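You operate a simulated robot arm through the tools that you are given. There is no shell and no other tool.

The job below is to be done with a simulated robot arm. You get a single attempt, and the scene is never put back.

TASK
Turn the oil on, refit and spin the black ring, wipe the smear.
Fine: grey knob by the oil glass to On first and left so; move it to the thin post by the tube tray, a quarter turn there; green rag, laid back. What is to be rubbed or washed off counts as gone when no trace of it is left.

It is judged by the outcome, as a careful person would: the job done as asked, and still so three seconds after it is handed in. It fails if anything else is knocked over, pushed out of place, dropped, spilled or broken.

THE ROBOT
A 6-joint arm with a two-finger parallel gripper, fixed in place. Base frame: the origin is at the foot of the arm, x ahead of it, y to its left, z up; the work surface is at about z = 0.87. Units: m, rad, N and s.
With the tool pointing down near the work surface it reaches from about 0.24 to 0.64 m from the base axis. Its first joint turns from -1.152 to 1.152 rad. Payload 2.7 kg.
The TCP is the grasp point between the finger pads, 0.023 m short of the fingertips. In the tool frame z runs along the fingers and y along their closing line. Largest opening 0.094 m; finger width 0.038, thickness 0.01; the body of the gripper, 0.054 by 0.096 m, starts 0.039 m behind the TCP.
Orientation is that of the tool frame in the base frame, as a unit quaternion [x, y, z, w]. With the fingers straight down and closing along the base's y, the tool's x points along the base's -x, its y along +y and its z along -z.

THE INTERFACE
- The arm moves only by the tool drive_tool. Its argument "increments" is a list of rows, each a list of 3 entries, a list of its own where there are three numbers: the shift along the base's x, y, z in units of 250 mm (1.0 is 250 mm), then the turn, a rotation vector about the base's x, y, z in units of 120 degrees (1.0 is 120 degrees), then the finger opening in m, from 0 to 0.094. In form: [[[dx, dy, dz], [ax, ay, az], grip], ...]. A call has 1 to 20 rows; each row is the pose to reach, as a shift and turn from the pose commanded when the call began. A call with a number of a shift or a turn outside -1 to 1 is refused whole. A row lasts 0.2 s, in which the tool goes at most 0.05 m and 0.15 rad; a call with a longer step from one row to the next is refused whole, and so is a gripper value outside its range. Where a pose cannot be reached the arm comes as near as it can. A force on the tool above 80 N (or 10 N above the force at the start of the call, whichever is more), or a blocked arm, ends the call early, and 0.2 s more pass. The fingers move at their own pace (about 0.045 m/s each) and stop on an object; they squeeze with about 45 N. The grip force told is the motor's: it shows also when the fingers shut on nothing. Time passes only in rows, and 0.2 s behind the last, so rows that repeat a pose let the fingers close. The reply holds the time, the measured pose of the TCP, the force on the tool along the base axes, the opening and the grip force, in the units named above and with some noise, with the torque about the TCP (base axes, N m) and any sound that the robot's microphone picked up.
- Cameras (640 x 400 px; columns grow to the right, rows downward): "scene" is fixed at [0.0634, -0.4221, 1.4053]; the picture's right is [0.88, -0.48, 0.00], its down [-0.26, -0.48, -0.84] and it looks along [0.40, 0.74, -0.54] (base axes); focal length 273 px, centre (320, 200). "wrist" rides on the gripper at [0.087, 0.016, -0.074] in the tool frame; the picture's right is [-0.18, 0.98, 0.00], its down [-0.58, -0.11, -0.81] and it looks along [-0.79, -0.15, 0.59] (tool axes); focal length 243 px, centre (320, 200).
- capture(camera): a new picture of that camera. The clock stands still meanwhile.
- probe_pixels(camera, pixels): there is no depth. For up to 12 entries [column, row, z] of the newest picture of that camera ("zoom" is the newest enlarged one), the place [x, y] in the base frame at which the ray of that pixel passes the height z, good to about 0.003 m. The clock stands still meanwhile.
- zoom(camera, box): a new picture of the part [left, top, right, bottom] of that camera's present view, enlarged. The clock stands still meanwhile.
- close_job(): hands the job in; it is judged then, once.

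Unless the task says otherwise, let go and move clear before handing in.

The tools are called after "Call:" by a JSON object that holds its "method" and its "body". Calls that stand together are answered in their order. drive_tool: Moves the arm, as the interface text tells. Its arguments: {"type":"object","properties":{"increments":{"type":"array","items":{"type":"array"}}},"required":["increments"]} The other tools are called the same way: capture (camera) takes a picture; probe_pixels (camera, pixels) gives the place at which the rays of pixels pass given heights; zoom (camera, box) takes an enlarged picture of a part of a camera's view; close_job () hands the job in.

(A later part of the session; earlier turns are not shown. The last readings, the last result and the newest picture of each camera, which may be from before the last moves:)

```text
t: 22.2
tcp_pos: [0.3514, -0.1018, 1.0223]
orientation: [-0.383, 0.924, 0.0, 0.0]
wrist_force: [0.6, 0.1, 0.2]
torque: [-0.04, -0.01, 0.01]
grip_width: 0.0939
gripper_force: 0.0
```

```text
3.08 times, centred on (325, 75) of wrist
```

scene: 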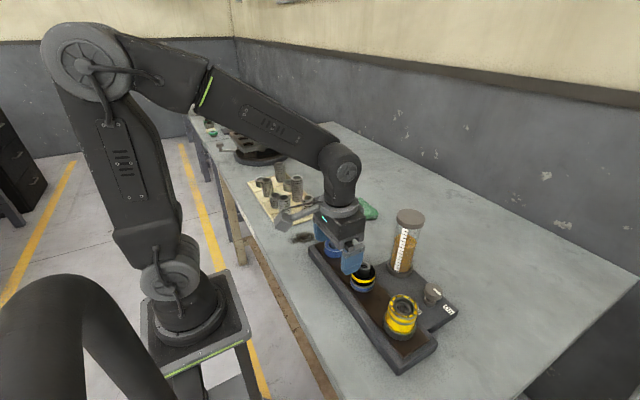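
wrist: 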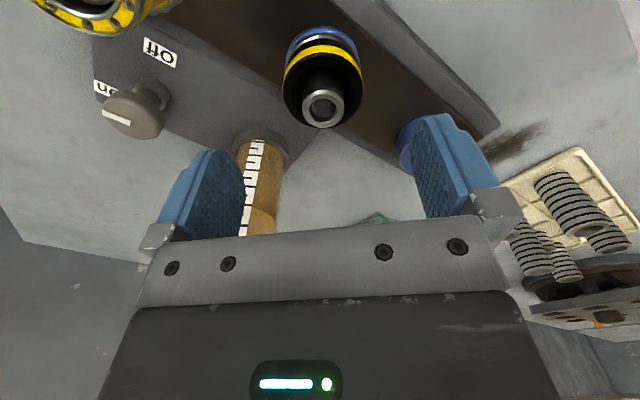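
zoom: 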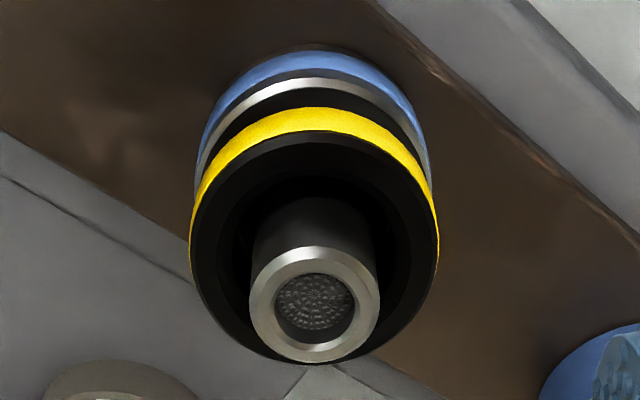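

The centre agrees within 2 mm. I'll lower so the fingertips sit just at the bottom of the black ring (TCP about 0.956) and look before closing.

Call:
{"method": "drive_tool", "body": {"increments": [[[0, 0, -0.1], [0, 0, 0], 0.094], [[0, 0, -0.2], [0, 0, 0], 0.094], [[0, 0, -0.265], [0, 0, 0], 0.08], [[0, 0, -0.265], [0, 0, 0], 0.065], [[0, 0, -0.265], [0, 0, 0], 0.065]]}}

Call:
{"method": "capture", "body": {"camera": "wrist"}}

Call:
{"method": "zoom", "body": {"camera": "scene", "box": [320, 220, 420, 310]}}

```text
t: 23.4
tcp_pos: [0.3521, -0.1007, 0.9545]
orientation: [-0.382, 0.924, 0.001, -0.001]
wrist_force: [-0.5, 0.0, -0.9]
torque: [0.01, 0.0, 0.01]
grip_width: 0.0654
gripper_force: 0.1
```

```text
taken
```

wrist: 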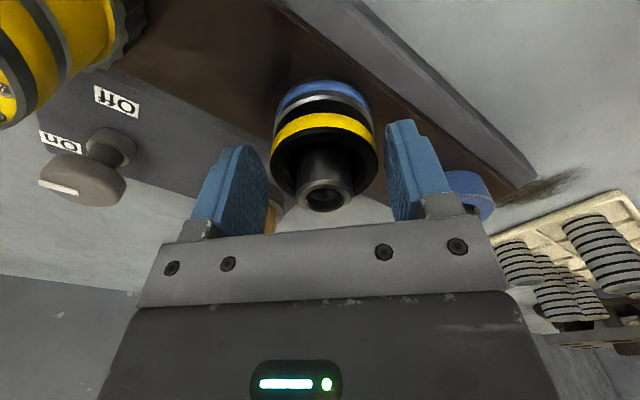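

```text
4.44 times, centred on (370, 265) of scene
```

zoom: 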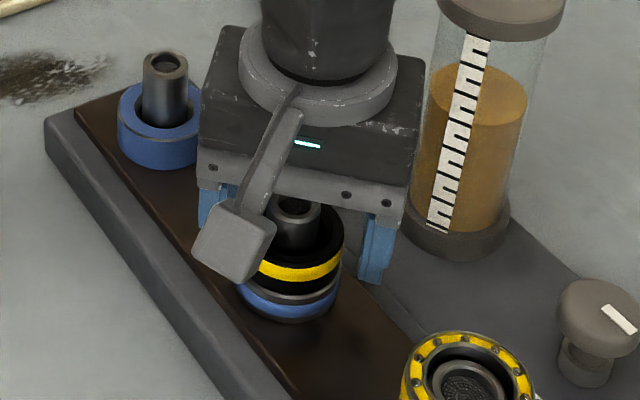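

The ring is centred between the pads (324 versus 325 px) and there is no contact force. I'll close on it.

Call:
{"method": "drive_tool", "body": {"increments": [[[0, 0, 0], [0, 0, 0], 0.055], [[0, 0, 0], [0, 0, 0], 0.045], [[0, 0, 0], [0, 0, 0], 0.04], [[0, 0, 0], [0, 0, 0], 0.04]]}}

Call:
{"method": "capture", "body": {"camera": "wrist"}}

Call:
{"method": "zoom", "body": {"camera": "scene", "box": [320, 220, 420, 310]}}

```text
t: 24.4
tcp_pos: [0.3517, -0.101, 0.9547]
orientation: [-0.383, 0.924, 0.001, 0.0]
wrist_force: [-0.7, 1.3, -0.3]
torque: [-0.02, 0.0, 0.0]
grip_width: 0.0509
gripper_force: 45.2
```

```text
taken
```

wrist: 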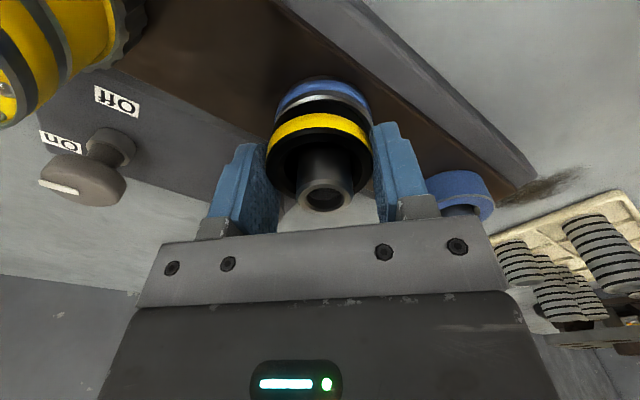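

```text
4.44 times, centred on (370, 265) of scene
```

zoom: 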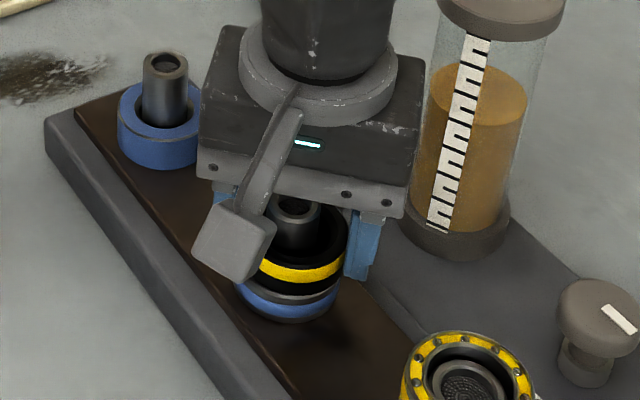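

The ring is gripped at 0.051 m. I'll lift 25 mm slowly and check that only the black ring comes up.

Call:
{"method": "drive_tool", "body": {"increments": [[[0, 0, 0.02], [0, 0, 0], 0.04], [[0, 0, 0.05], [0, 0, 0], 0.04], [[0, 0, 0.08], [0, 0, 0], 0.04], [[0, 0, 0.1], [0, 0, 0], 0.04]]}}

Call:
{"method": "capture", "body": {"camera": "wrist"}}

Call:
{"method": "zoom", "body": {"camera": "scene", "box": [320, 220, 420, 310]}}

```text
t: 25.4
tcp_pos: [0.3519, -0.1007, 0.9809]
orientation: [-0.382, 0.924, 0.0, 0.0]
wrist_force: [1.2, 0.0, -2.6]
torque: [-0.03, 0.0, -0.03]
grip_width: 0.0508
gripper_force: 45.1
```

```text
taken
```

wrist: 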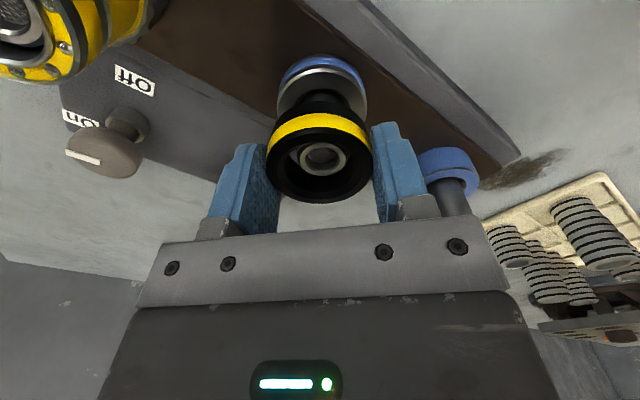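

```text
4.44 times, centred on (370, 265) of scene
```

zoom: 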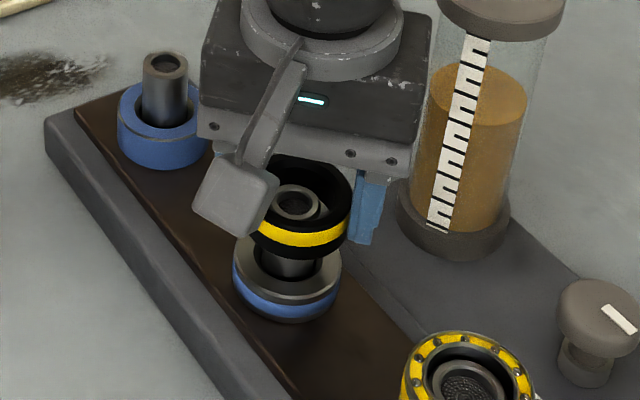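

Only the black ring came up, and the lower part stayed seated. I'll lift clear of the post and carry the ring to above the thin post, +0.121 m in y.

Call:
{"method": "drive_tool", "body": {"increments": [[[0, 0, 0.08], [0, 0, 0], 0.04], [[0, 0, 0.17], [0, 0, 0], 0.04], [[0, 0, 0.2], [0, 0, 0], 0.04], [[0, 0.1, 0.2], [0, 0, 0], 0.04], [[0, 0.2, 0.2], [0, 0, 0], 0.04], [[0, 0.3, 0.2], [0, 0, 0], 0.04], [[0, 0.4, 0.2], [0, 0, 0], 0.04], [[0, 0.484, 0.2], [0, 0, 0], 0.04], [[0, 0.484, 0.2], [0, 0, 0], 0.04]]}}

Call:
{"method": "capture", "body": {"camera": "wrist"}}

Call:
{"method": "zoom", "body": {"camera": "scene", "box": [290, 180, 390, 280]}}

```text
t: 27.4
tcp_pos: [0.352, 0.0215, 1.0292]
orientation: [-0.383, 0.924, 0.001, 0.0]
wrist_force: [0.4, -0.2, -2.1]
torque: [-0.01, 0.02, 0.01]
grip_width: 0.051
gripper_force: 45.3
```

```text
taken
```

wrist: 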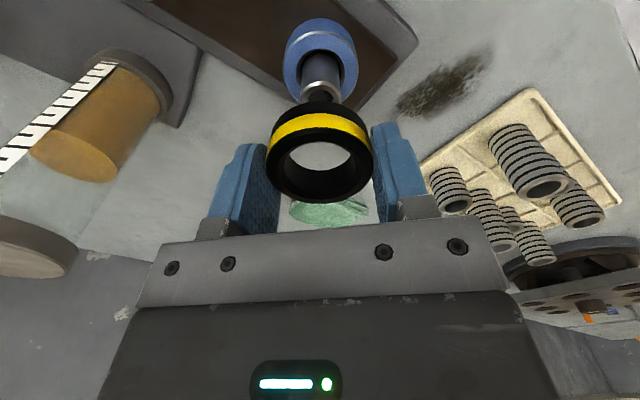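

```text
4.00 times, centred on (340, 230) of scene
```

zoom: 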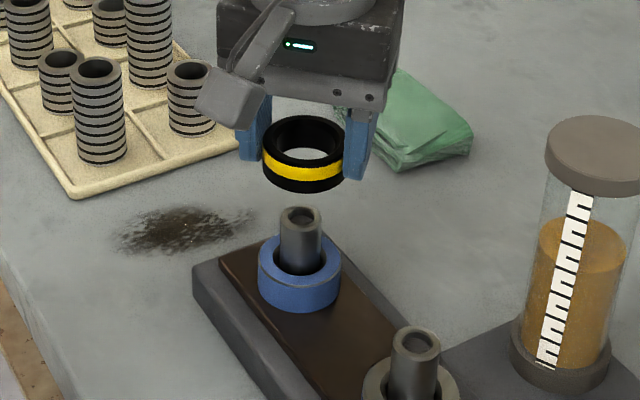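

The ring hangs above the thin post, and the scene zoom shows the post top at (301,218) directly below it. I'll lower until it just goes over the post top, then check.

Call:
{"method": "drive_tool", "body": {"increments": [[[0, 0, -0.08], [0, 0, 0], 0.04], [[0, 0, -0.14], [0, 0, 0], 0.04], [[0, 0, -0.19], [0, 0, 0], 0.04], [[0, 0, -0.21], [0, 0, 0], 0.04]]}}

Call:
{"method": "zoom", "body": {"camera": "wrist", "box": [240, 60, 400, 220]}}

Call:
{"method": "zoom", "body": {"camera": "scene", "box": [290, 190, 390, 280]}}

```text
t: 28.4
tcp_pos: [0.3505, 0.0189, 0.9779]
orientation: [-0.383, 0.924, 0.001, 0.0]
wrist_force: [0.3, -0.9, -2.4]
torque: [0.01, 0.01, 0.02]
grip_width: 0.0511
gripper_force: 45.3
```

```text
2.50 times, centred on (320, 140) of wrist
```

zoom: 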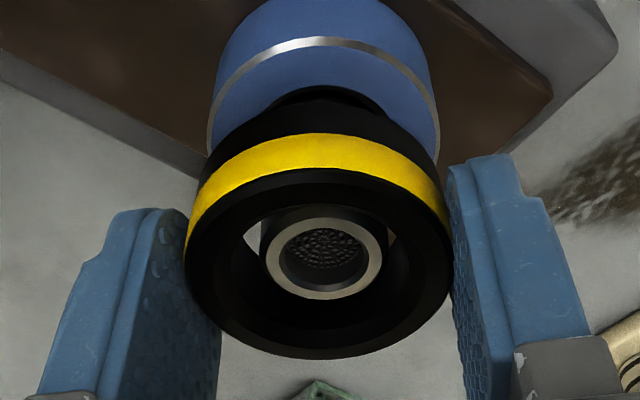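

```text
4.44 times, centred on (340, 235) of scene
```

zoom: 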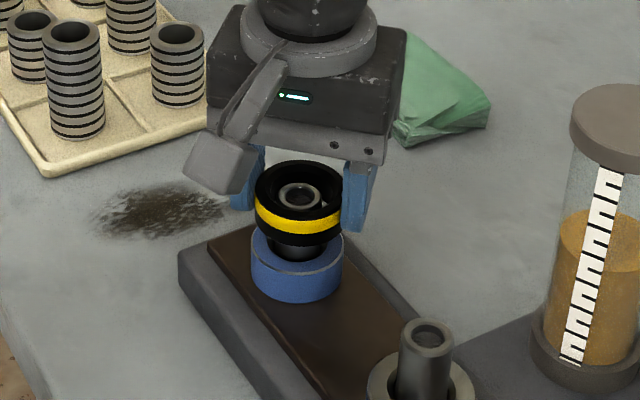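

The post is inside the bore with an even gap all round. I'll go on lowering in small steps and watch the vertical force.

Call:
{"method": "drive_tool", "body": {"increments": [[[0, 0, -0.03], [0, 0, 0], 0.04], [[0, 0, -0.06], [0, 0, 0], 0.04], [[0, 0, -0.068], [0, 0, 0], 0.04]]}}

Call:
{"method": "drive_tool", "body": {"increments": [[[0, 0, -0.008], [0, 0, 0], 0.04]]}}

Call:
{"method": "drive_tool", "body": {"increments": [[[0, 0, -0.006], [0, 0, 0], 0.04]]}}

Call:
{"method": "zoom", "body": {"camera": "scene", "box": [300, 210, 370, 270]}}

Call:
{"method": "zoom", "body": {"camera": "wrist", "box": [240, 60, 400, 220]}}

```text
t: 29.2
tcp_pos: [0.352, 0.0195, 0.9606]
orientation: [-0.383, 0.924, 0.001, -0.001]
wrist_force: [0.6, 0.0, -1.9]
torque: [-0.01, -0.01, -0.01]
grip_width: 0.0511
gripper_force: 44.5
```

```text
t: 29.6
tcp_pos: [0.351, 0.021, 0.9592]
orientation: [-0.383, 0.924, 0.0, 0.0]
wrist_force: [-1.8, -0.6, 2.9]
torque: [-0.1, 0.01, -0.08]
grip_width: 0.051
gripper_force: 45.0
```

```text
t: 30.0
tcp_pos: [0.3517, 0.0208, 0.9586]
orientation: [-0.383, 0.924, 0.0, 0.0]
wrist_force: [-9.8, 1.8, 28.7]
torque: [-0.27, 0.8, -0.09]
grip_width: 0.0512
gripper_force: 45.0
```

```text
6.67 times, centred on (335, 240) of scene
```

zoom: 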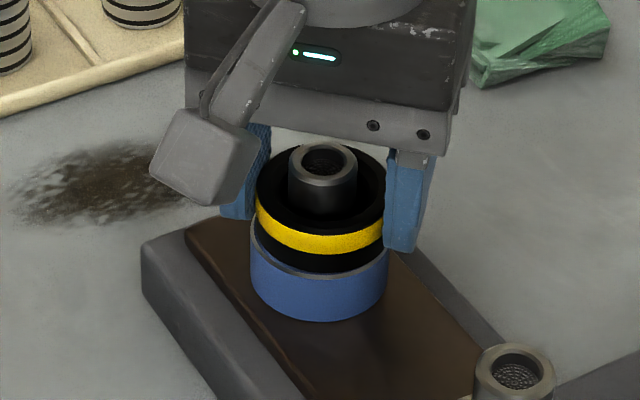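

```text
2.50 times, centred on (320, 140) of wrist
```

zoom: 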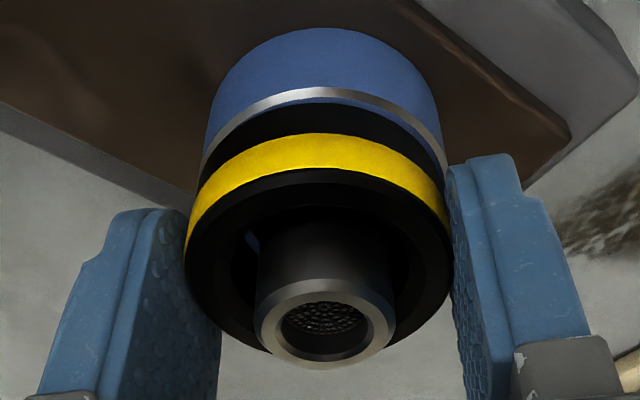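

Contact came at TCP z of about 0.959 and the force rose to 29 N, so the ring is resting on the blue collar. I'll ease off about 1.2 mm so it is barely loaded, then turn it 90° clockwise.

Call:
{"method": "drive_tool", "body": {"increments": [[[0, 0, 0.005], [0, 0, 0], 0.04], [[0, 0, 0.005], [0, 0, 0], 0.04]]}}

```text
t: 30.6
tcp_pos: [0.3514, 0.0194, 0.9599]
orientation: [-0.382, 0.924, 0.0, 0.001]
wrist_force: [-5.5, 3.1, 23.6]
torque: [-0.23, 0.53, -0.08]
grip_width: 0.051
gripper_force: 45.2
```

The force is still 24 N, so I'll ease up another 1 mm.

Call:
{"method": "drive_tool", "body": {"increments": [[[0, 0, 0.004], [0, 0, 0], 0.04], [[0, 0, 0.004], [0, 0, 0], 0.04]]}}

```text
t: 31.2
tcp_pos: [0.3513, 0.0196, 0.9581]
orientation: [-0.382, 0.924, 0.0, 0.001]
wrist_force: [1.2, 2.2, 5.3]
torque: [0.0, -0.19, 0.07]
grip_width: 0.0508
gripper_force: 44.8
```

It is lightly loaded now (about 5 N). I'll turn clockwise 90° in steps, easing up another 0.4 mm.

Call:
{"method": "drive_tool", "body": {"increments": [[[0, 0, 0.0015], [0, 0, -0.06], 0.04], [[0, 0, 0.0015], [0, 0, -0.12], 0.04], [[0, 0, 0.0015], [0, 0, -0.18], 0.04], [[0, 0, 0.0015], [0, 0, -0.25], 0.04], [[0, 0, 0.0015], [0, 0, -0.32], 0.04], [[0, 0, 0.0015], [0, 0, -0.38], 0.04]]}}

Call:
{"method": "capture", "body": {"camera": "wrist"}}

```text
t: 32.6
tcp_pos: [0.3519, 0.0201, 0.9596]
orientation: [0.006, 1.0, 0.001, 0.0]
wrist_force: [-0.4, 0.4, -1.5]
torque: [-0.03, -0.01, 0.01]
grip_width: 0.0512
gripper_force: 44.7
```

```text
taken
```

wrist: 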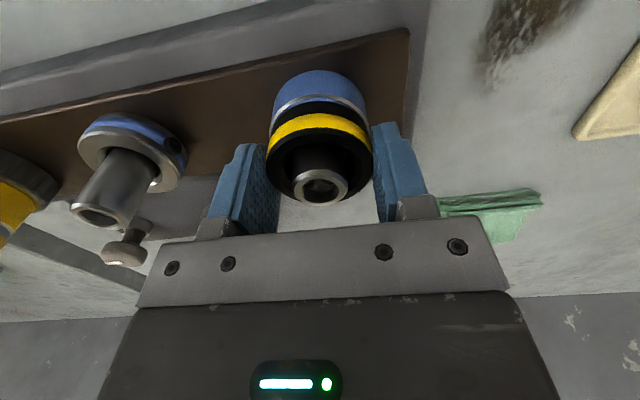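

It turns freely with almost no load. I'll finish the rest of the quarter turn.

Call:
{"method": "drive_tool", "body": {"increments": [[[0, 0, 0], [0, 0, -0.06], 0.04], [[0, 0, 0], [0, 0, -0.12], 0.04], [[0, 0, 0], [0, 0, -0.18], 0.04], [[0, 0, 0], [0, 0, -0.25], 0.04], [[0, 0, 0], [0, 0, -0.31], 0.04], [[0, 0, 0], [0, 0, -0.37], 0.04], [[0, 0, 0], [0, 0, -0.37], 0.04]]}}

Call:
{"method": "capture", "body": {"camera": "wrist"}}

Call:
{"method": "zoom", "body": {"camera": "scene", "box": [290, 200, 390, 290]}}

```text
t: 34.2
tcp_pos: [0.3523, 0.0196, 0.9606]
orientation: [0.383, 0.924, 0.002, 0.0]
wrist_force: [-0.1, -0.5, -2.2]
torque: [-0.01, 0.0, 0.03]
grip_width: 0.0512
gripper_force: 44.8
```

```text
taken
```

wrist: 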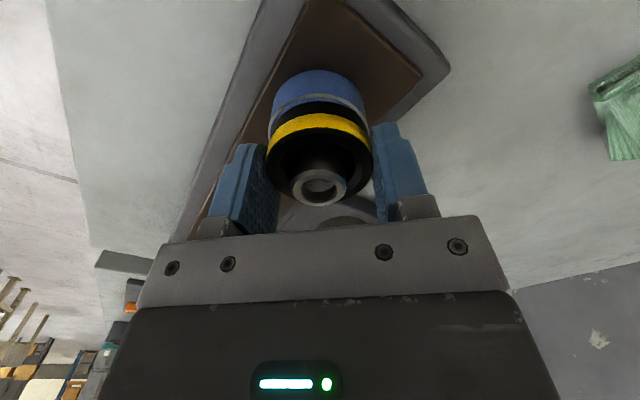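

```text
4.44 times, centred on (340, 245) of scene
```

zoom: 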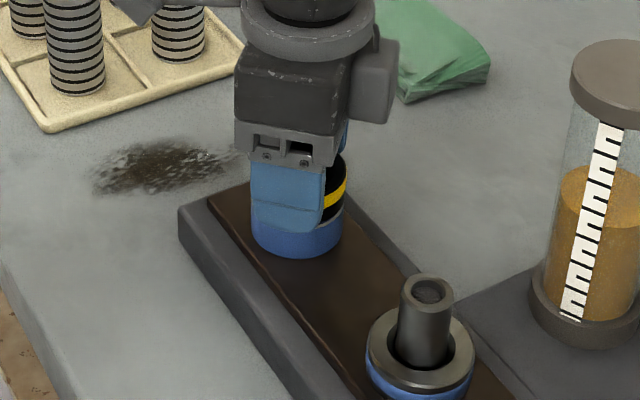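

The quarter turn is done, with the tool's yaw gone from +45° to -45°. I'll set the ring down by 0.4 mm, open, and rise straight up.

Call:
{"method": "drive_tool", "body": {"increments": [[[0, 0, -0.002], [0, 0, 0], 0.04], [[0, 0, -0.002], [0, 0, 0], 0.055], [[0, 0, -0.002], [0, 0, 0], 0.07], [[0, 0, -0.002], [0, 0, 0], 0.085], [[0, 0, -0.002], [0, 0, 0], 0.085], [[0, 0, 0.06], [0, 0, 0], 0.085], [[0, 0, 0.2], [0, 0, 0], 0.085], [[0, 0, 0.4], [0, 0, 0], 0.085]]}}

Call:
{"method": "capture", "body": {"camera": "wrist"}}

Call:
{"method": "capture", "body": {"camera": "scene"}}

Call:
{"method": "zoom", "body": {"camera": "scene", "box": [280, 180, 400, 290]}}

```text
t: 36.0
tcp_pos: [0.3516, 0.0194, 1.0599]
orientation: [0.382, 0.924, 0.0, 0.0]
wrist_force: [1.2, 0.8, 0.5]
torque: [0.0, 0.0, 0.02]
grip_width: 0.0852
gripper_force: 0.0
```

```text
taken
```

wrist: 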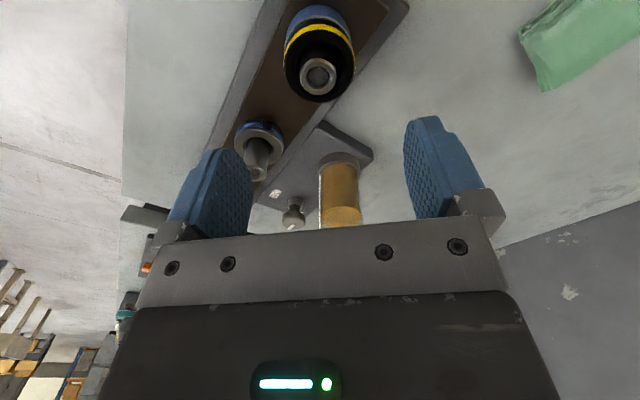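

```text
taken
```

scene: 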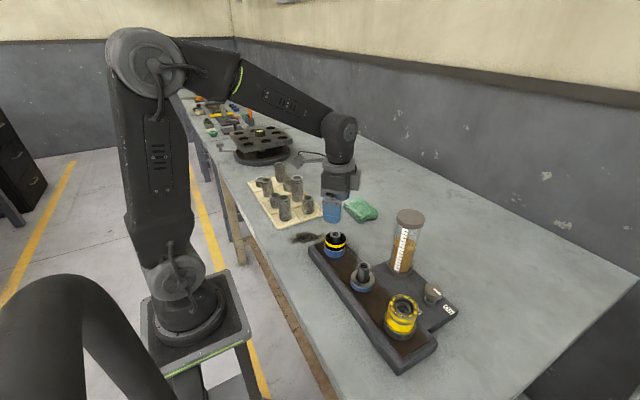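

```text
3.64 times, centred on (340, 235) of scene
```

zoom: 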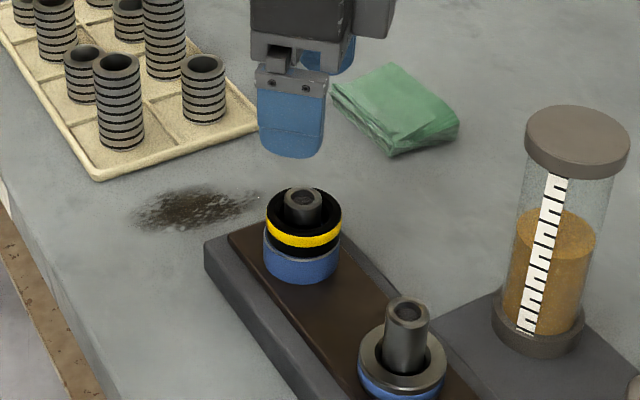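

The black ring is seated on the thin post over the blue collar, and nothing else has moved. Next is the rag: I'll move back and over to get a close look at it.

Call:
{"method": "drive_tool", "body": {"increments": [[[0.04, 0.09, 0.02], [0, 0, 0.065], 0.085], [[0.08, 0.18, 0.02], [0, 0, 0.13], 0.085], [[0.12, 0.28, 0.02], [0, 0, 0.195], 0.085], [[0.16, 0.38, 0.02], [0, 0, 0.26], 0.085], [[0.2, 0.48, 0.02], [0, 0, 0.32], 0.085], [[0.24, 0.58, 0.02], [0, 0, 0.375], 0.085], [[0.24, 0.6, 0.02], [0, 0, 0.375], 0.085], [[0.24, 0.6, 0.02], [0, 0, 0.375], 0.085]]}}

Call:
{"method": "capture", "body": {"camera": "wrist"}}

Call:
{"method": "zoom", "body": {"camera": "scene", "box": [270, 170, 400, 270]}}

```text
t: 37.8
tcp_pos: [0.4126, 0.1711, 1.0642]
orientation: [0.0, 1.0, 0.001, 0.0]
wrist_force: [0.2, 0.8, 0.6]
torque: [0.02, 0.01, -0.02]
grip_width: 0.085
gripper_force: 0.1
```

```text
taken
```

wrist: 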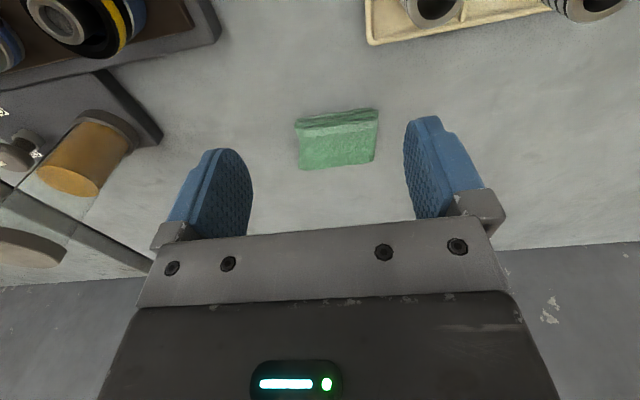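

```text
4.00 times, centred on (335, 220) of scene
```

zoom: 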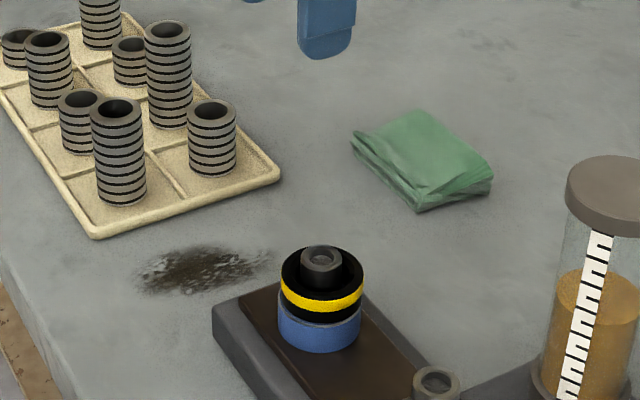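

The rag is at (337,140) in the wrist view and the smear is below the tray. I'll zoom in on the rag and the smear and probe their edges.

Call:
{"method": "zoom", "body": {"camera": "wrist", "box": [270, 80, 400, 190]}}

Call:
{"method": "probe_pixels", "body": {"camera": "wrist", "pixels": [[296, 116, 0.87], [377, 109, 0.87], [297, 127, 0.885], [377, 123, 0.885], [301, 170, 0.885], [374, 163, 0.885]]}}

Call:
{"method": "probe_pixels", "body": {"camera": "scene", "pixels": [[285, 241, 0.87], [322, 234, 0.87], [305, 232, 0.87], [303, 244, 0.87], [290, 233, 0.87], [318, 241, 0.87], [358, 222, 0.87], [377, 215, 0.87], [342, 208, 0.87], [359, 197, 0.88]]}}

Call:
{"method": "zoom", "body": {"camera": "scene", "box": [270, 215, 340, 260]}}

```text
3.64 times, centred on (335, 135) of wrist
```

zoom: 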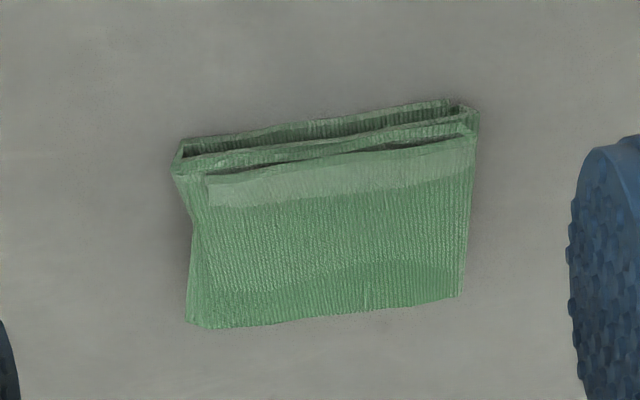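

```text
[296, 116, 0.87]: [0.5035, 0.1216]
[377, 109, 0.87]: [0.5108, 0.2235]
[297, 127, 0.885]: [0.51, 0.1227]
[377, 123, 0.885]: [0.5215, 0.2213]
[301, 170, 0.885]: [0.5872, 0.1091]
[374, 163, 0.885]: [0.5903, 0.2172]
```

```text
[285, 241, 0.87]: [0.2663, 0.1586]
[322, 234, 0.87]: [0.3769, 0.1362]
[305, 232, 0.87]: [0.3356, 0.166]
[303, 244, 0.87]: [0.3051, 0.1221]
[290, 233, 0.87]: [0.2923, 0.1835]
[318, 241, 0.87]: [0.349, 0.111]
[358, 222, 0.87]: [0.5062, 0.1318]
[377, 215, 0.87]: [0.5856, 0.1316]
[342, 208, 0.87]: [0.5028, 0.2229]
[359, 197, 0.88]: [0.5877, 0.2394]
```

```text
8.89 times, centred on (305, 238) of scene
```

zoom: 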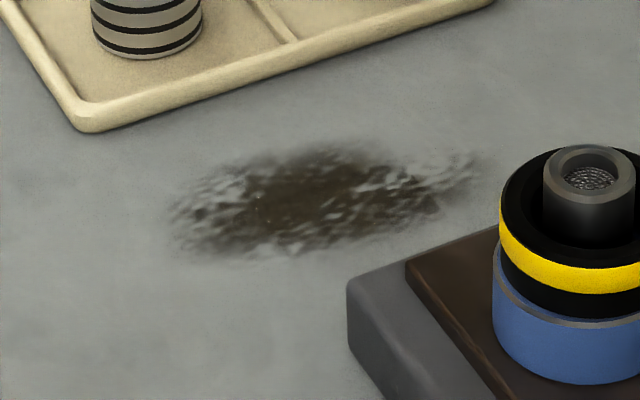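

The rag spans about x 0.505–0.586 and y 0.12–0.22, is about 0.019 m high and is turned about 3° clockwise. The smear spans about x 0.266–0.377 and y 0.11–0.183. I'll hover over the rag with the fingers closing across its short side (yaw about 87°).

Call:
{"method": "drive_tool", "body": {"increments": [[[0.05, 0.0, 0], [0, 0, 0.068], 0.094], [[0.1, 0.0, 0], [0, 0, 0.136], 0.094], [[0.15, 0.0, 0], [0, 0, 0.204], 0.094], [[0.2, 0.0, 0], [0, 0, 0.272], 0.094], [[0.25, 0.0, 0], [0, 0, 0.34], 0.094], [[0.3, 0.0, 0], [0, 0, 0.408], 0.094], [[0.35, 0.0, 0], [0, 0, 0.476], 0.094], [[0.4, 0.0, 0], [0, 0, 0.544], 0.094], [[0.45, 0.0, 0], [0, 0, 0.612], 0.094], [[0.5, 0.0, 0], [0, 0, 0.68], 0.094], [[0.534, 0.0, -0.1], [0, 0, 0.725], 0.094], [[0.534, 0.0, -0.24], [0, 0, 0.725], 0.094], [[0.534, 0.0, -0.24], [0, 0, 0.725], 0.094]]}}

Call:
{"method": "capture", "body": {"camera": "wrist"}}

Call:
{"method": "zoom", "body": {"camera": "scene", "box": [310, 140, 430, 240]}}

Call:
{"method": "probe_pixels", "body": {"camera": "scene", "pixels": [[279, 229.6, 0.875], [324, 215.5, 0.875], [308, 248, 0.905], [308, 248, 0.89], [313, 270, 0.87]]}}

```text
t: 40.6
tcp_pos: [0.5447, 0.1696, 1.0047]
orientation: [-0.688, 0.725, 0.001, 0.0]
wrist_force: [-1.1, -0.3, 0.6]
torque: [0.01, -0.03, 0.0]
grip_width: 0.0938
gripper_force: 0.0
```

```text
taken
```

wrist: 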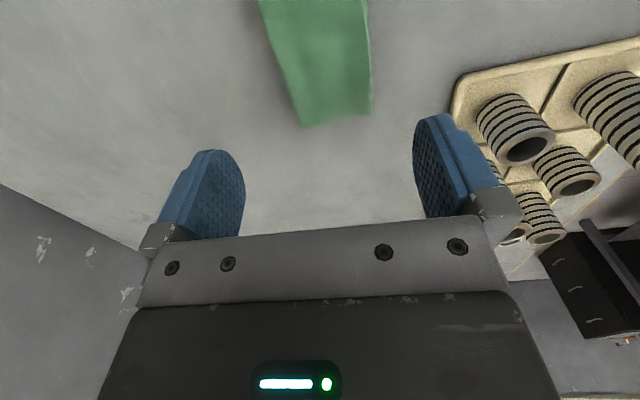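

```text
4.00 times, centred on (370, 190) of scene
```

zoom: 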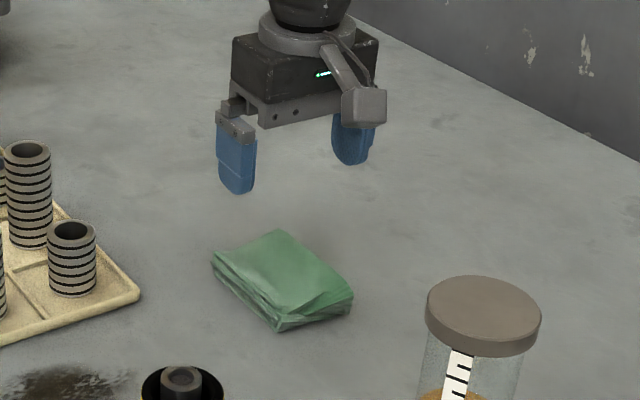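

```text
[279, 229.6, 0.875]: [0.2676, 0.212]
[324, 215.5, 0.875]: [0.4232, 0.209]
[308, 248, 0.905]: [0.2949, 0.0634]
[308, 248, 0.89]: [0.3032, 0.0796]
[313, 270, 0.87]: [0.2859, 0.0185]
```

The tool hovers above the rag and the wrist view shows its far end at (303,128)–(371,115). I'll probe those edges for alignment.

Call:
{"method": "probe_pixels", "body": {"camera": "wrist", "pixels": [[303, 127, 0.889], [371, 113, 0.889], [278, 50, 0.889], [370, 50, 0.889], [265, 10, 0.889], [369, 10, 0.889], [270, 30, 0.889], [272, 30, 0.872]]}}

Call:
{"method": "zoom", "body": {"camera": "wrist", "box": [230, 0, 430, 140]}}

```text
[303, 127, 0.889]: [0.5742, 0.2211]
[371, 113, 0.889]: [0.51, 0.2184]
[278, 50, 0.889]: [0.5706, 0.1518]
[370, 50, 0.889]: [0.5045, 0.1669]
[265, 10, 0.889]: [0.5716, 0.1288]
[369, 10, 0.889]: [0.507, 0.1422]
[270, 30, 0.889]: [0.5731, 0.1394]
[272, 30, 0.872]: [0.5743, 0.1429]
```

```text
2.86 times, centred on (330, 70) of wrist
```

zoom: 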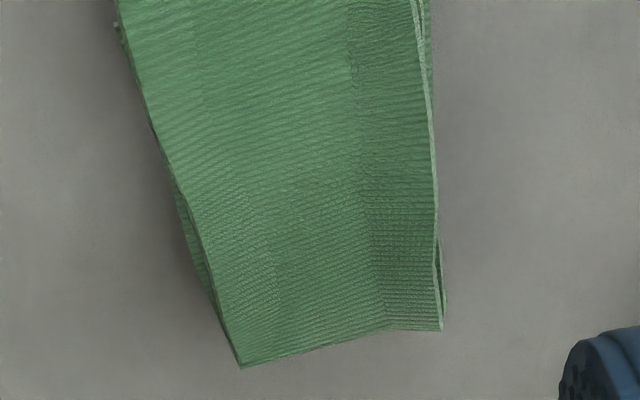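

From this view the rag spans x of about 0.506–0.573 at an even angle and its top is at about 0.895. I'll centre at x=0.540, lower beside it to TCP 0.903, and close.

Call:
{"method": "drive_tool", "body": {"increments": [[[-0.02, 0, -0.1], [0, 0, 0], 0.094], [[-0.02, 0, -0.22], [0, 0, 0], 0.094], [[-0.02, 0, -0.33], [0, 0, 0], 0.094], [[-0.02, 0, -0.405], [0, 0, 0], 0.094], [[-0.02, 0, -0.405], [0, 0, 0], 0.094]]}}

Call:
{"method": "capture", "body": {"camera": "wrist"}}

Call:
{"method": "zoom", "body": {"camera": "scene", "box": [310, 150, 430, 250]}}

```text
t: 41.8
tcp_pos: [0.5398, 0.1704, 0.9032]
orientation: [-0.688, 0.726, 0.0, -0.001]
wrist_force: [1.1, -0.5, 0.2]
torque: [-0.01, 0.02, -0.05]
grip_width: 0.094
gripper_force: 0.0
```

```text
taken
```

wrist: 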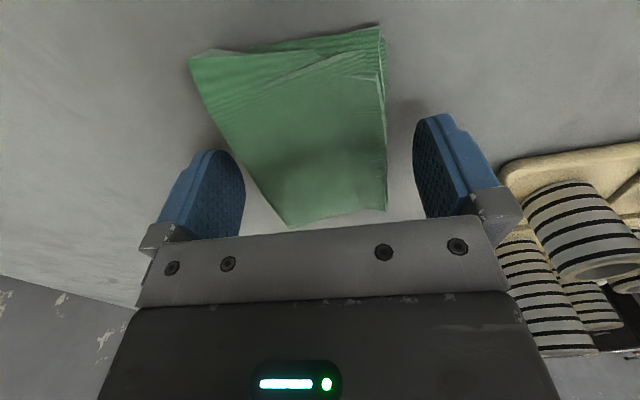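

```text
4.00 times, centred on (370, 200) of scene
```

zoom: 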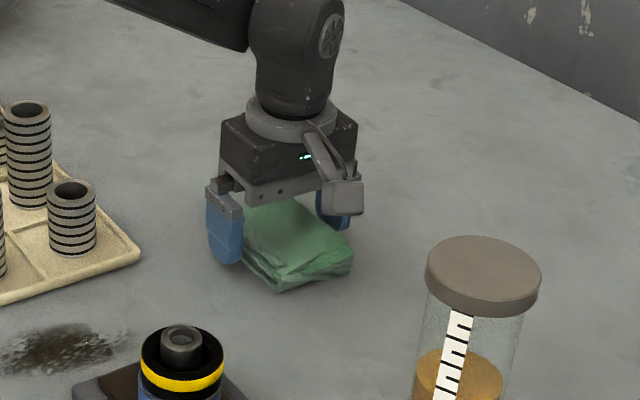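

Both fingers stand clear on either side of the rag. I'll close on it.

Call:
{"method": "drive_tool", "body": {"increments": [[[0, 0, 0], [0, 0, 0], 0.08], [[0, 0, 0], [0, 0, 0], 0.065], [[0, 0, 0], [0, 0, 0], 0.05], [[0, 0, 0], [0, 0, 0], 0.04], [[0, 0, 0], [0, 0, 0], 0.04]]}}

Call:
{"method": "capture", "body": {"camera": "wrist"}}

Call:
{"method": "zoom", "body": {"camera": "scene", "box": [310, 150, 430, 250]}}

```text
t: 43.0
tcp_pos: [0.5388, 0.1693, 0.9042]
orientation: [-0.688, 0.725, 0.001, -0.001]
wrist_force: [-0.4, -0.2, 0.4]
torque: [0.0, -0.02, 0.04]
grip_width: 0.0684
gripper_force: 44.6
```

```text
taken
```

wrist: 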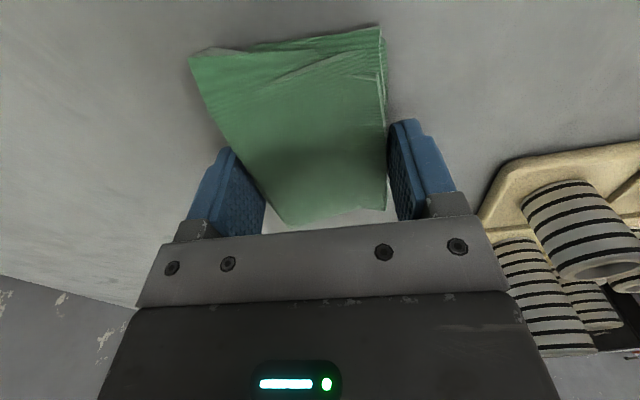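

```text
4.00 times, centred on (370, 200) of scene
```

zoom: 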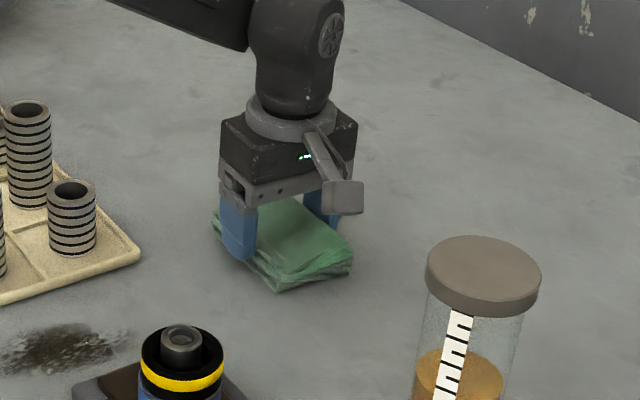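

The rag is held at 0.068 m opening, and I've noted the pick pose: x 0.5395, y 0.170, z 0.9035, yaw 87°. I'll lift 0.1 m, swing the tool back to yaw 0 and carry the rag over the smear.

Call:
{"method": "drive_tool", "body": {"increments": [[[0, 0, 0.08], [0, 0, 0], 0.04], [[0, 0, 0.22], [0, 0, 0], 0.04], [[0, 0, 0.4], [0, 0, 0], 0.04], [[-0.08, -0.008, 0.4], [0, 0, -0.066], 0.04], [[-0.16, -0.016, 0.4], [0, 0, -0.132], 0.04], [[-0.24, -0.025, 0.4], [0, 0, -0.198], 0.04], [[-0.32, -0.033, 0.4], [0, 0, -0.264], 0.04], [[-0.4, -0.042, 0.4], [0, 0, -0.33], 0.04], [[-0.48, -0.05, 0.4], [0, 0, -0.396], 0.04], [[-0.56, -0.058, 0.4], [0, 0, -0.462], 0.04], [[-0.64, -0.067, 0.4], [0, 0, -0.528], 0.04], [[-0.72, -0.075, 0.4], [0, 0, -0.594], 0.04], [[-0.8, -0.084, 0.4], [0, 0, -0.66], 0.04], [[-0.88, -0.092, 0.4], [0, 0, -0.725], 0.04], [[-0.88, -0.092, 0.4], [0, 0, -0.725], 0.04]]}}

Call:
{"method": "capture", "body": {"camera": "wrist"}}

Call:
{"method": "capture", "body": {"camera": "scene"}}

Call:
{"method": "zoom", "body": {"camera": "scene", "box": [250, 160, 370, 270]}}

```text
t: 46.2
tcp_pos: [0.3203, 0.1468, 1.0034]
orientation: [0.001, 1.0, 0.001, 0.0]
wrist_force: [-0.1, -0.8, -0.7]
torque: [-0.03, -0.03, -0.01]
grip_width: 0.0673
gripper_force: 44.7
```

```text
taken
```

wrist: 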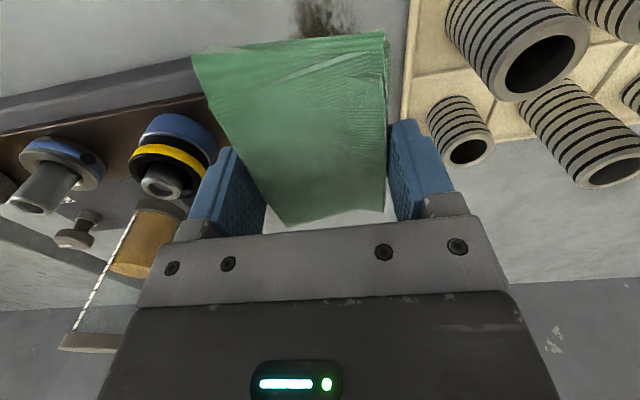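

```text
taken
```

scene: 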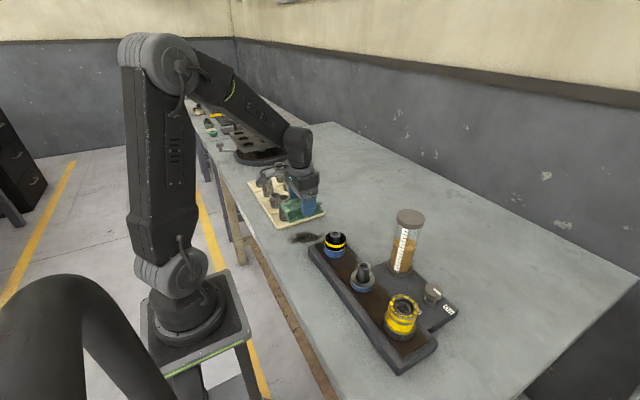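

```text
3.64 times, centred on (310, 215) of scene
```

zoom: 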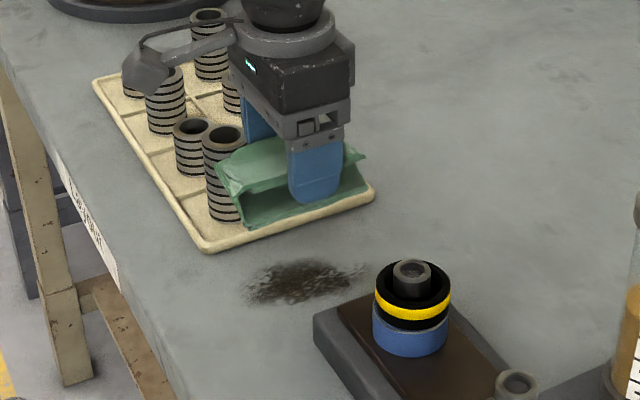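

The rag is held firmly and hangs clear above the smear. The tray edge is at y of about 0.21 and the nearest tubes at y of about 0.23, so I'll keep the lanes between y=0.132 and 0.155. I'll lower now, watching the force.

Call:
{"method": "drive_tool", "body": {"increments": [[[0, -0.02, -0.12], [0, 0, 0], 0.04], [[0, -0.02, -0.26], [0, 0, 0], 0.04], [[0, -0.02, -0.36], [0, 0, 0], 0.04], [[0, -0.02, -0.38], [0, 0, 0], 0.04]]}}

Call:
{"method": "drive_tool", "body": {"increments": [[[0, 0, -0.012], [0, 0, 0], 0.04]]}}

Call:
{"method": "capture", "body": {"camera": "wrist"}}

Call:
{"method": "zoom", "body": {"camera": "scene", "box": [250, 170, 370, 270]}}

```text
t: 47.2
tcp_pos: [0.3192, 0.1415, 0.9087]
orientation: [0.0, 1.0, 0.0, 0.001]
wrist_force: [-0.4, -0.2, -0.9]
torque: [0.03, 0.02, 0.01]
grip_width: 0.0671
gripper_force: 45.2
```

```text
t: 47.6
tcp_pos: [0.3204, 0.1415, 0.9059]
orientation: [0.0, 1.0, 0.002, 0.0]
wrist_force: [0.2, -0.1, 0.5]
torque: [-0.02, -0.03, 0.0]
grip_width: 0.067
gripper_force: 44.8
```

```text
taken
```

wrist: 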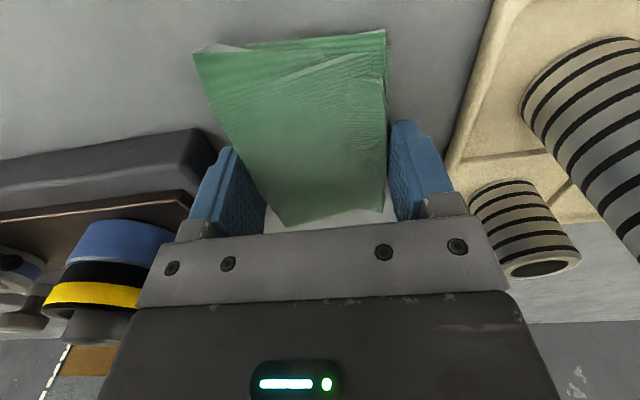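

```text
4.00 times, centred on (310, 220) of scene
```

zoom: 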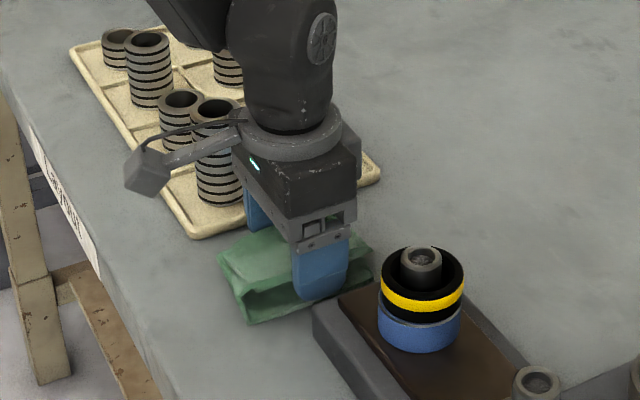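

There is still no contact at z=0.906. I'll go down in 1 mm steps until I feel the table.

Call:
{"method": "drive_tool", "body": {"increments": [[[0, 0, -0.006], [0, 0, 0], 0.04], [[0, 0, -0.012], [0, 0, 0], 0.04]]}}

Call:
{"method": "drive_tool", "body": {"increments": [[[0, 0, -0.004], [0, 0, 0], 0.04], [[0, 0, -0.004], [0, 0, 0], 0.04]]}}

```text
t: 48.2
tcp_pos: [0.3195, 0.141, 0.9027]
orientation: [0.001, 1.0, 0.002, 0.001]
wrist_force: [-10.8, -3.1, 36.2]
torque: [-0.28, 0.66, 0.13]
grip_width: 0.0671
gripper_force: 45.0
```

```text
t: 48.8
tcp_pos: [0.3196, 0.1424, 0.9034]
orientation: [0.0, 1.0, 0.002, 0.003]
wrist_force: [-14.1, -5.0, 58.8]
torque: [-0.41, 0.63, 0.25]
grip_width: 0.0668
gripper_force: 45.2
```

The table is reached and the press is now 59 N, which is more than needed. I'll ease up about 1.3 mm and check.

Call:
{"method": "drive_tool", "body": {"increments": [[[0, 0, 0.0055], [0, 0, 0], 0.04], [[0, 0, 0.0055], [0, 0, 0], 0.04]]}}

```text
t: 49.4
tcp_pos: [0.3197, 0.1414, 0.9042]
orientation: [-0.001, 1.0, 0.001, 0.002]
wrist_force: [-2.6, -1.2, 33.1]
torque: [-0.12, -0.1, 0.16]
grip_width: 0.0668
gripper_force: 45.1
```

It presses with about 33 N. I'll ease slightly more and sweep back and forth along x in the centre lane.

Call:
{"method": "drive_tool", "body": {"increments": [[[0, 0, 0.002], [0, 0, 0], 0.04], [[0.05, 0, 0.002], [0, 0, 0], 0.04], [[0.1, 0, 0.002], [0, 0, 0], 0.04], [[0.15, 0, 0.002], [0, 0, 0], 0.04], [[0.1, 0, 0.002], [0, 0, 0], 0.04], [[0.05, 0, 0.002], [0, 0, 0], 0.04], [[0, 0, 0.002], [0, 0, 0], 0.04], [[-0.05, 0, 0.002], [0, 0, 0], 0.04], [[-0.1, 0, 0.002], [0, 0, 0], 0.04], [[-0.15, 0, 0.002], [0, 0, 0], 0.04], [[-0.1, 0, 0.002], [0, 0, 0], 0.04], [[-0.05, 0, 0.002], [0, 0, 0], 0.04], [[0, 0, 0.002], [0, 0, 0], 0.04]]}}

Call:
{"method": "zoom", "body": {"camera": "scene", "box": [250, 170, 370, 270]}}

Call:
{"method": "capture", "body": {"camera": "wrist"}}

```text
t: 52.2
tcp_pos: [0.3198, 0.1411, 0.904]
orientation: [0.0, 1.0, 0.0, 0.0]
wrist_force: [-3.3, -0.5, 6.3]
torque: [0.12, 0.0, 0.08]
grip_width: 0.0667
gripper_force: 45.1
```

```text
4.00 times, centred on (310, 220) of scene
```

zoom: 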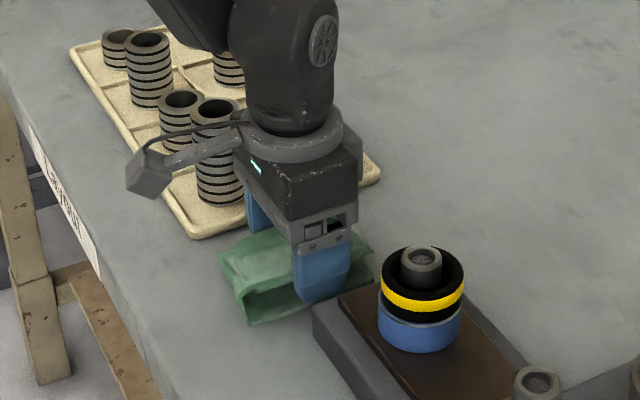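

```text
taken
```

wrist: 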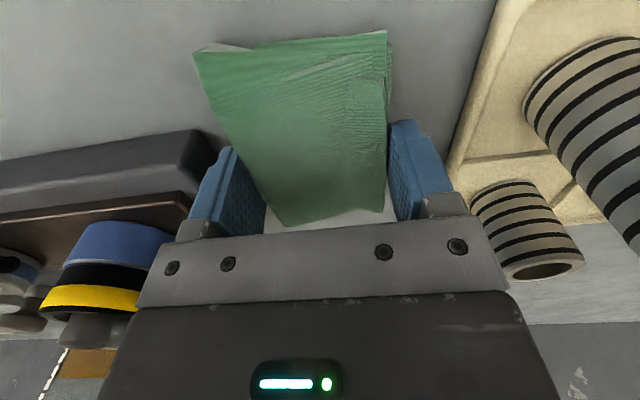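

The sweep went smoothly and the load fell to 6 N. I'll press 0.5 mm lower and sweep the upper (y≈0.155) and lower (y≈0.131) lanes.

Call:
{"method": "drive_tool", "body": {"increments": [[[0, 0.03, -0.0025], [0, 0, 0], 0.04], [[0, 0.054, -0.0025], [0, 0, 0], 0.04], [[0.07, 0.054, -0.0025], [0, 0, 0], 0.04], [[0.14, 0.054, -0.0025], [0, 0, 0], 0.04], [[0.07, 0.054, -0.0025], [0, 0, 0], 0.04], [[0, 0.054, -0.0025], [0, 0, 0], 0.04], [[-0.07, 0.054, -0.0025], [0, 0, 0], 0.04], [[-0.14, 0.054, -0.0025], [0, 0, 0], 0.04], [[-0.14, 0.01, -0.0025], [0, 0, 0], 0.04], [[-0.14, -0.04, -0.0025], [0, 0, 0], 0.04], [[-0.07, -0.04, -0.0025], [0, 0, 0], 0.04], [[0, -0.04, -0.0025], [0, 0, 0], 0.04], [[0.07, -0.04, -0.0025], [0, 0, 0], 0.04], [[0.14, -0.04, -0.0025], [0, 0, 0], 0.04], [[0.14, 0.01, -0.0025], [0, 0, 0], 0.04], [[0.07, 0.01, -0.0025], [0, 0, 0], 0.04], [[0, 0.01, -0.0025], [0, 0, 0], 0.04]]}}

Call:
{"method": "zoom", "body": {"camera": "scene", "box": [250, 170, 370, 270]}}

```text
t: 55.8
tcp_pos: [0.3214, 0.1445, 0.903]
orientation: [0.001, 1.0, 0.001, 0.002]
wrist_force: [8.6, -0.7, 15.1]
torque: [-0.21, 0.3, 0.1]
grip_width: 0.0667
gripper_force: 44.9
```

```text
4.00 times, centred on (310, 220) of scene
```

zoom: 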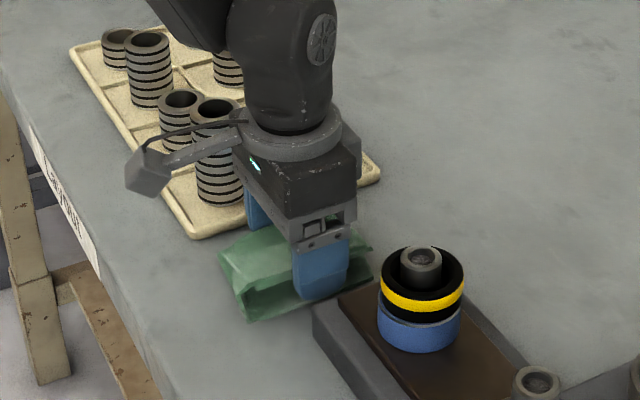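

All three lanes are swept. I'll lift the rag straight up and look at the table underneath.

Call:
{"method": "drive_tool", "body": {"increments": [[[0, 0, 0.1], [0, 0, 0], 0.04], [[0, 0, 0.25], [0, 0, 0], 0.04], [[0, 0, 0.4], [0, 0, 0], 0.04], [[0, 0, 0.48], [0, 0, 0], 0.04]]}}

Call:
{"method": "zoom", "body": {"camera": "scene", "box": [270, 215, 340, 260]}}

Call:
{"method": "capture", "body": {"camera": "wrist"}}

Call:
{"method": "capture", "body": {"camera": "scene"}}

```text
t: 56.8
tcp_pos: [0.3202, 0.1441, 1.0238]
orientation: [0.0, 1.0, 0.0, -0.001]
wrist_force: [-0.1, -0.3, 0.3]
torque: [0.0, -0.01, 0.04]
grip_width: 0.0668
gripper_force: 45.0
```

```text
8.89 times, centred on (305, 238) of scene
```

zoom: 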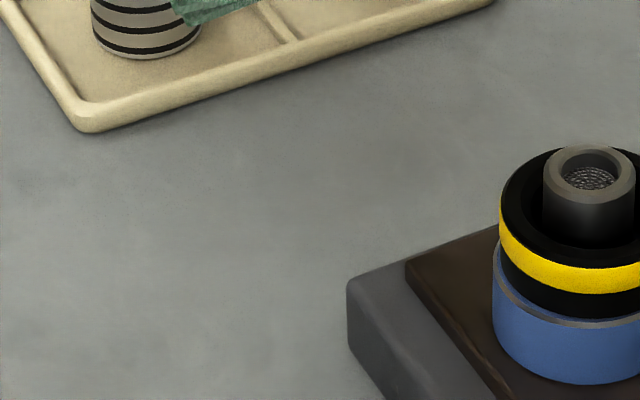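

```text
taken
```

wrist: 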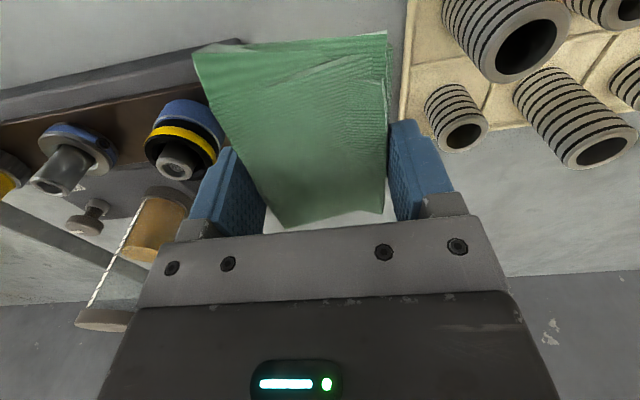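

```text
taken
```

scene: 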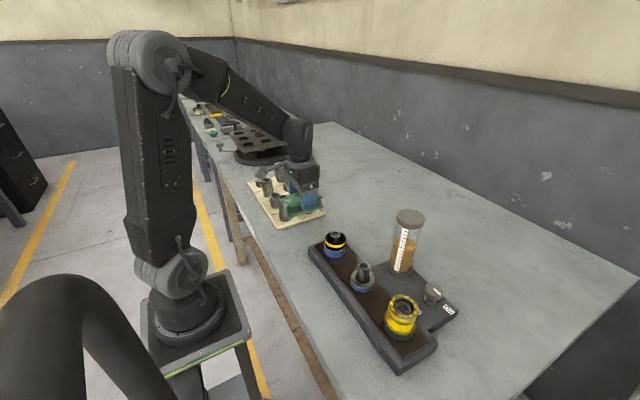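

The dark smear is gone in the scene zoom, leaving only faint mottling such as near zoom (395,175). I'll zoom in tighter to rule out a leftover trace.

Call:
{"method": "zoom", "body": {"camera": "scene", "box": [280, 225, 330, 255]}}

Call:
{"method": "zoom", "body": {"camera": "scene", "box": [250, 215, 350, 285]}}

```text
12.80 times, centred on (305, 240) of scene
```

zoom: 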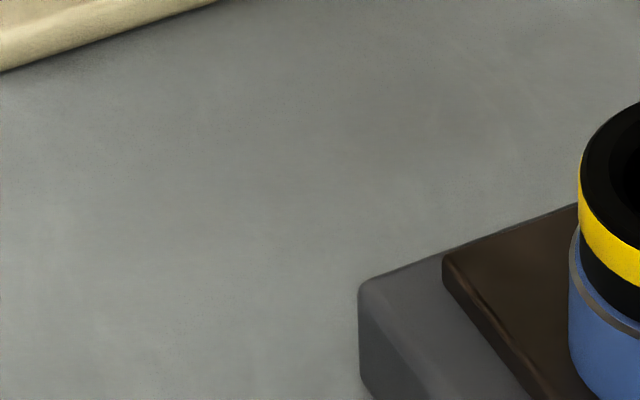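

```text
5.71 times, centred on (300, 250) of scene
```

zoom: 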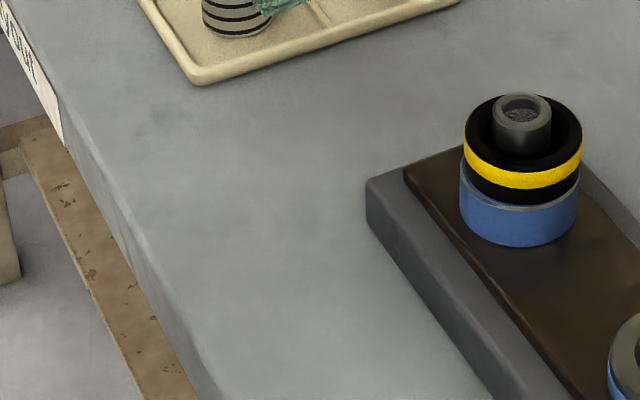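

It looks clean, but the table's own mottling makes a very faint trace hard to exclude. I'll make one more full set of passes, a little wider in x, to be safe.

Call:
{"method": "drive_tool", "body": {"increments": [[[0, 0, -0.15], [0, 0, 0], 0.04], [[0, 0, -0.3], [0, 0, 0], 0.04], [[0, 0, -0.42], [0, 0, 0], 0.04], [[0, 0, -0.47], [0, 0, 0], 0.04], [[0, 0, -0.481], [0, 0, 0], 0.04], [[0, 0, -0.481], [0, 0, 0], 0.04]]}}

```text
t: 58.2
tcp_pos: [0.3198, 0.1446, 0.9033]
orientation: [0.0, 1.0, 0.001, 0.0]
wrist_force: [-2.4, -2.2, 10.4]
torque: [-0.07, 0.01, -0.03]
grip_width: 0.0668
gripper_force: 45.1
```

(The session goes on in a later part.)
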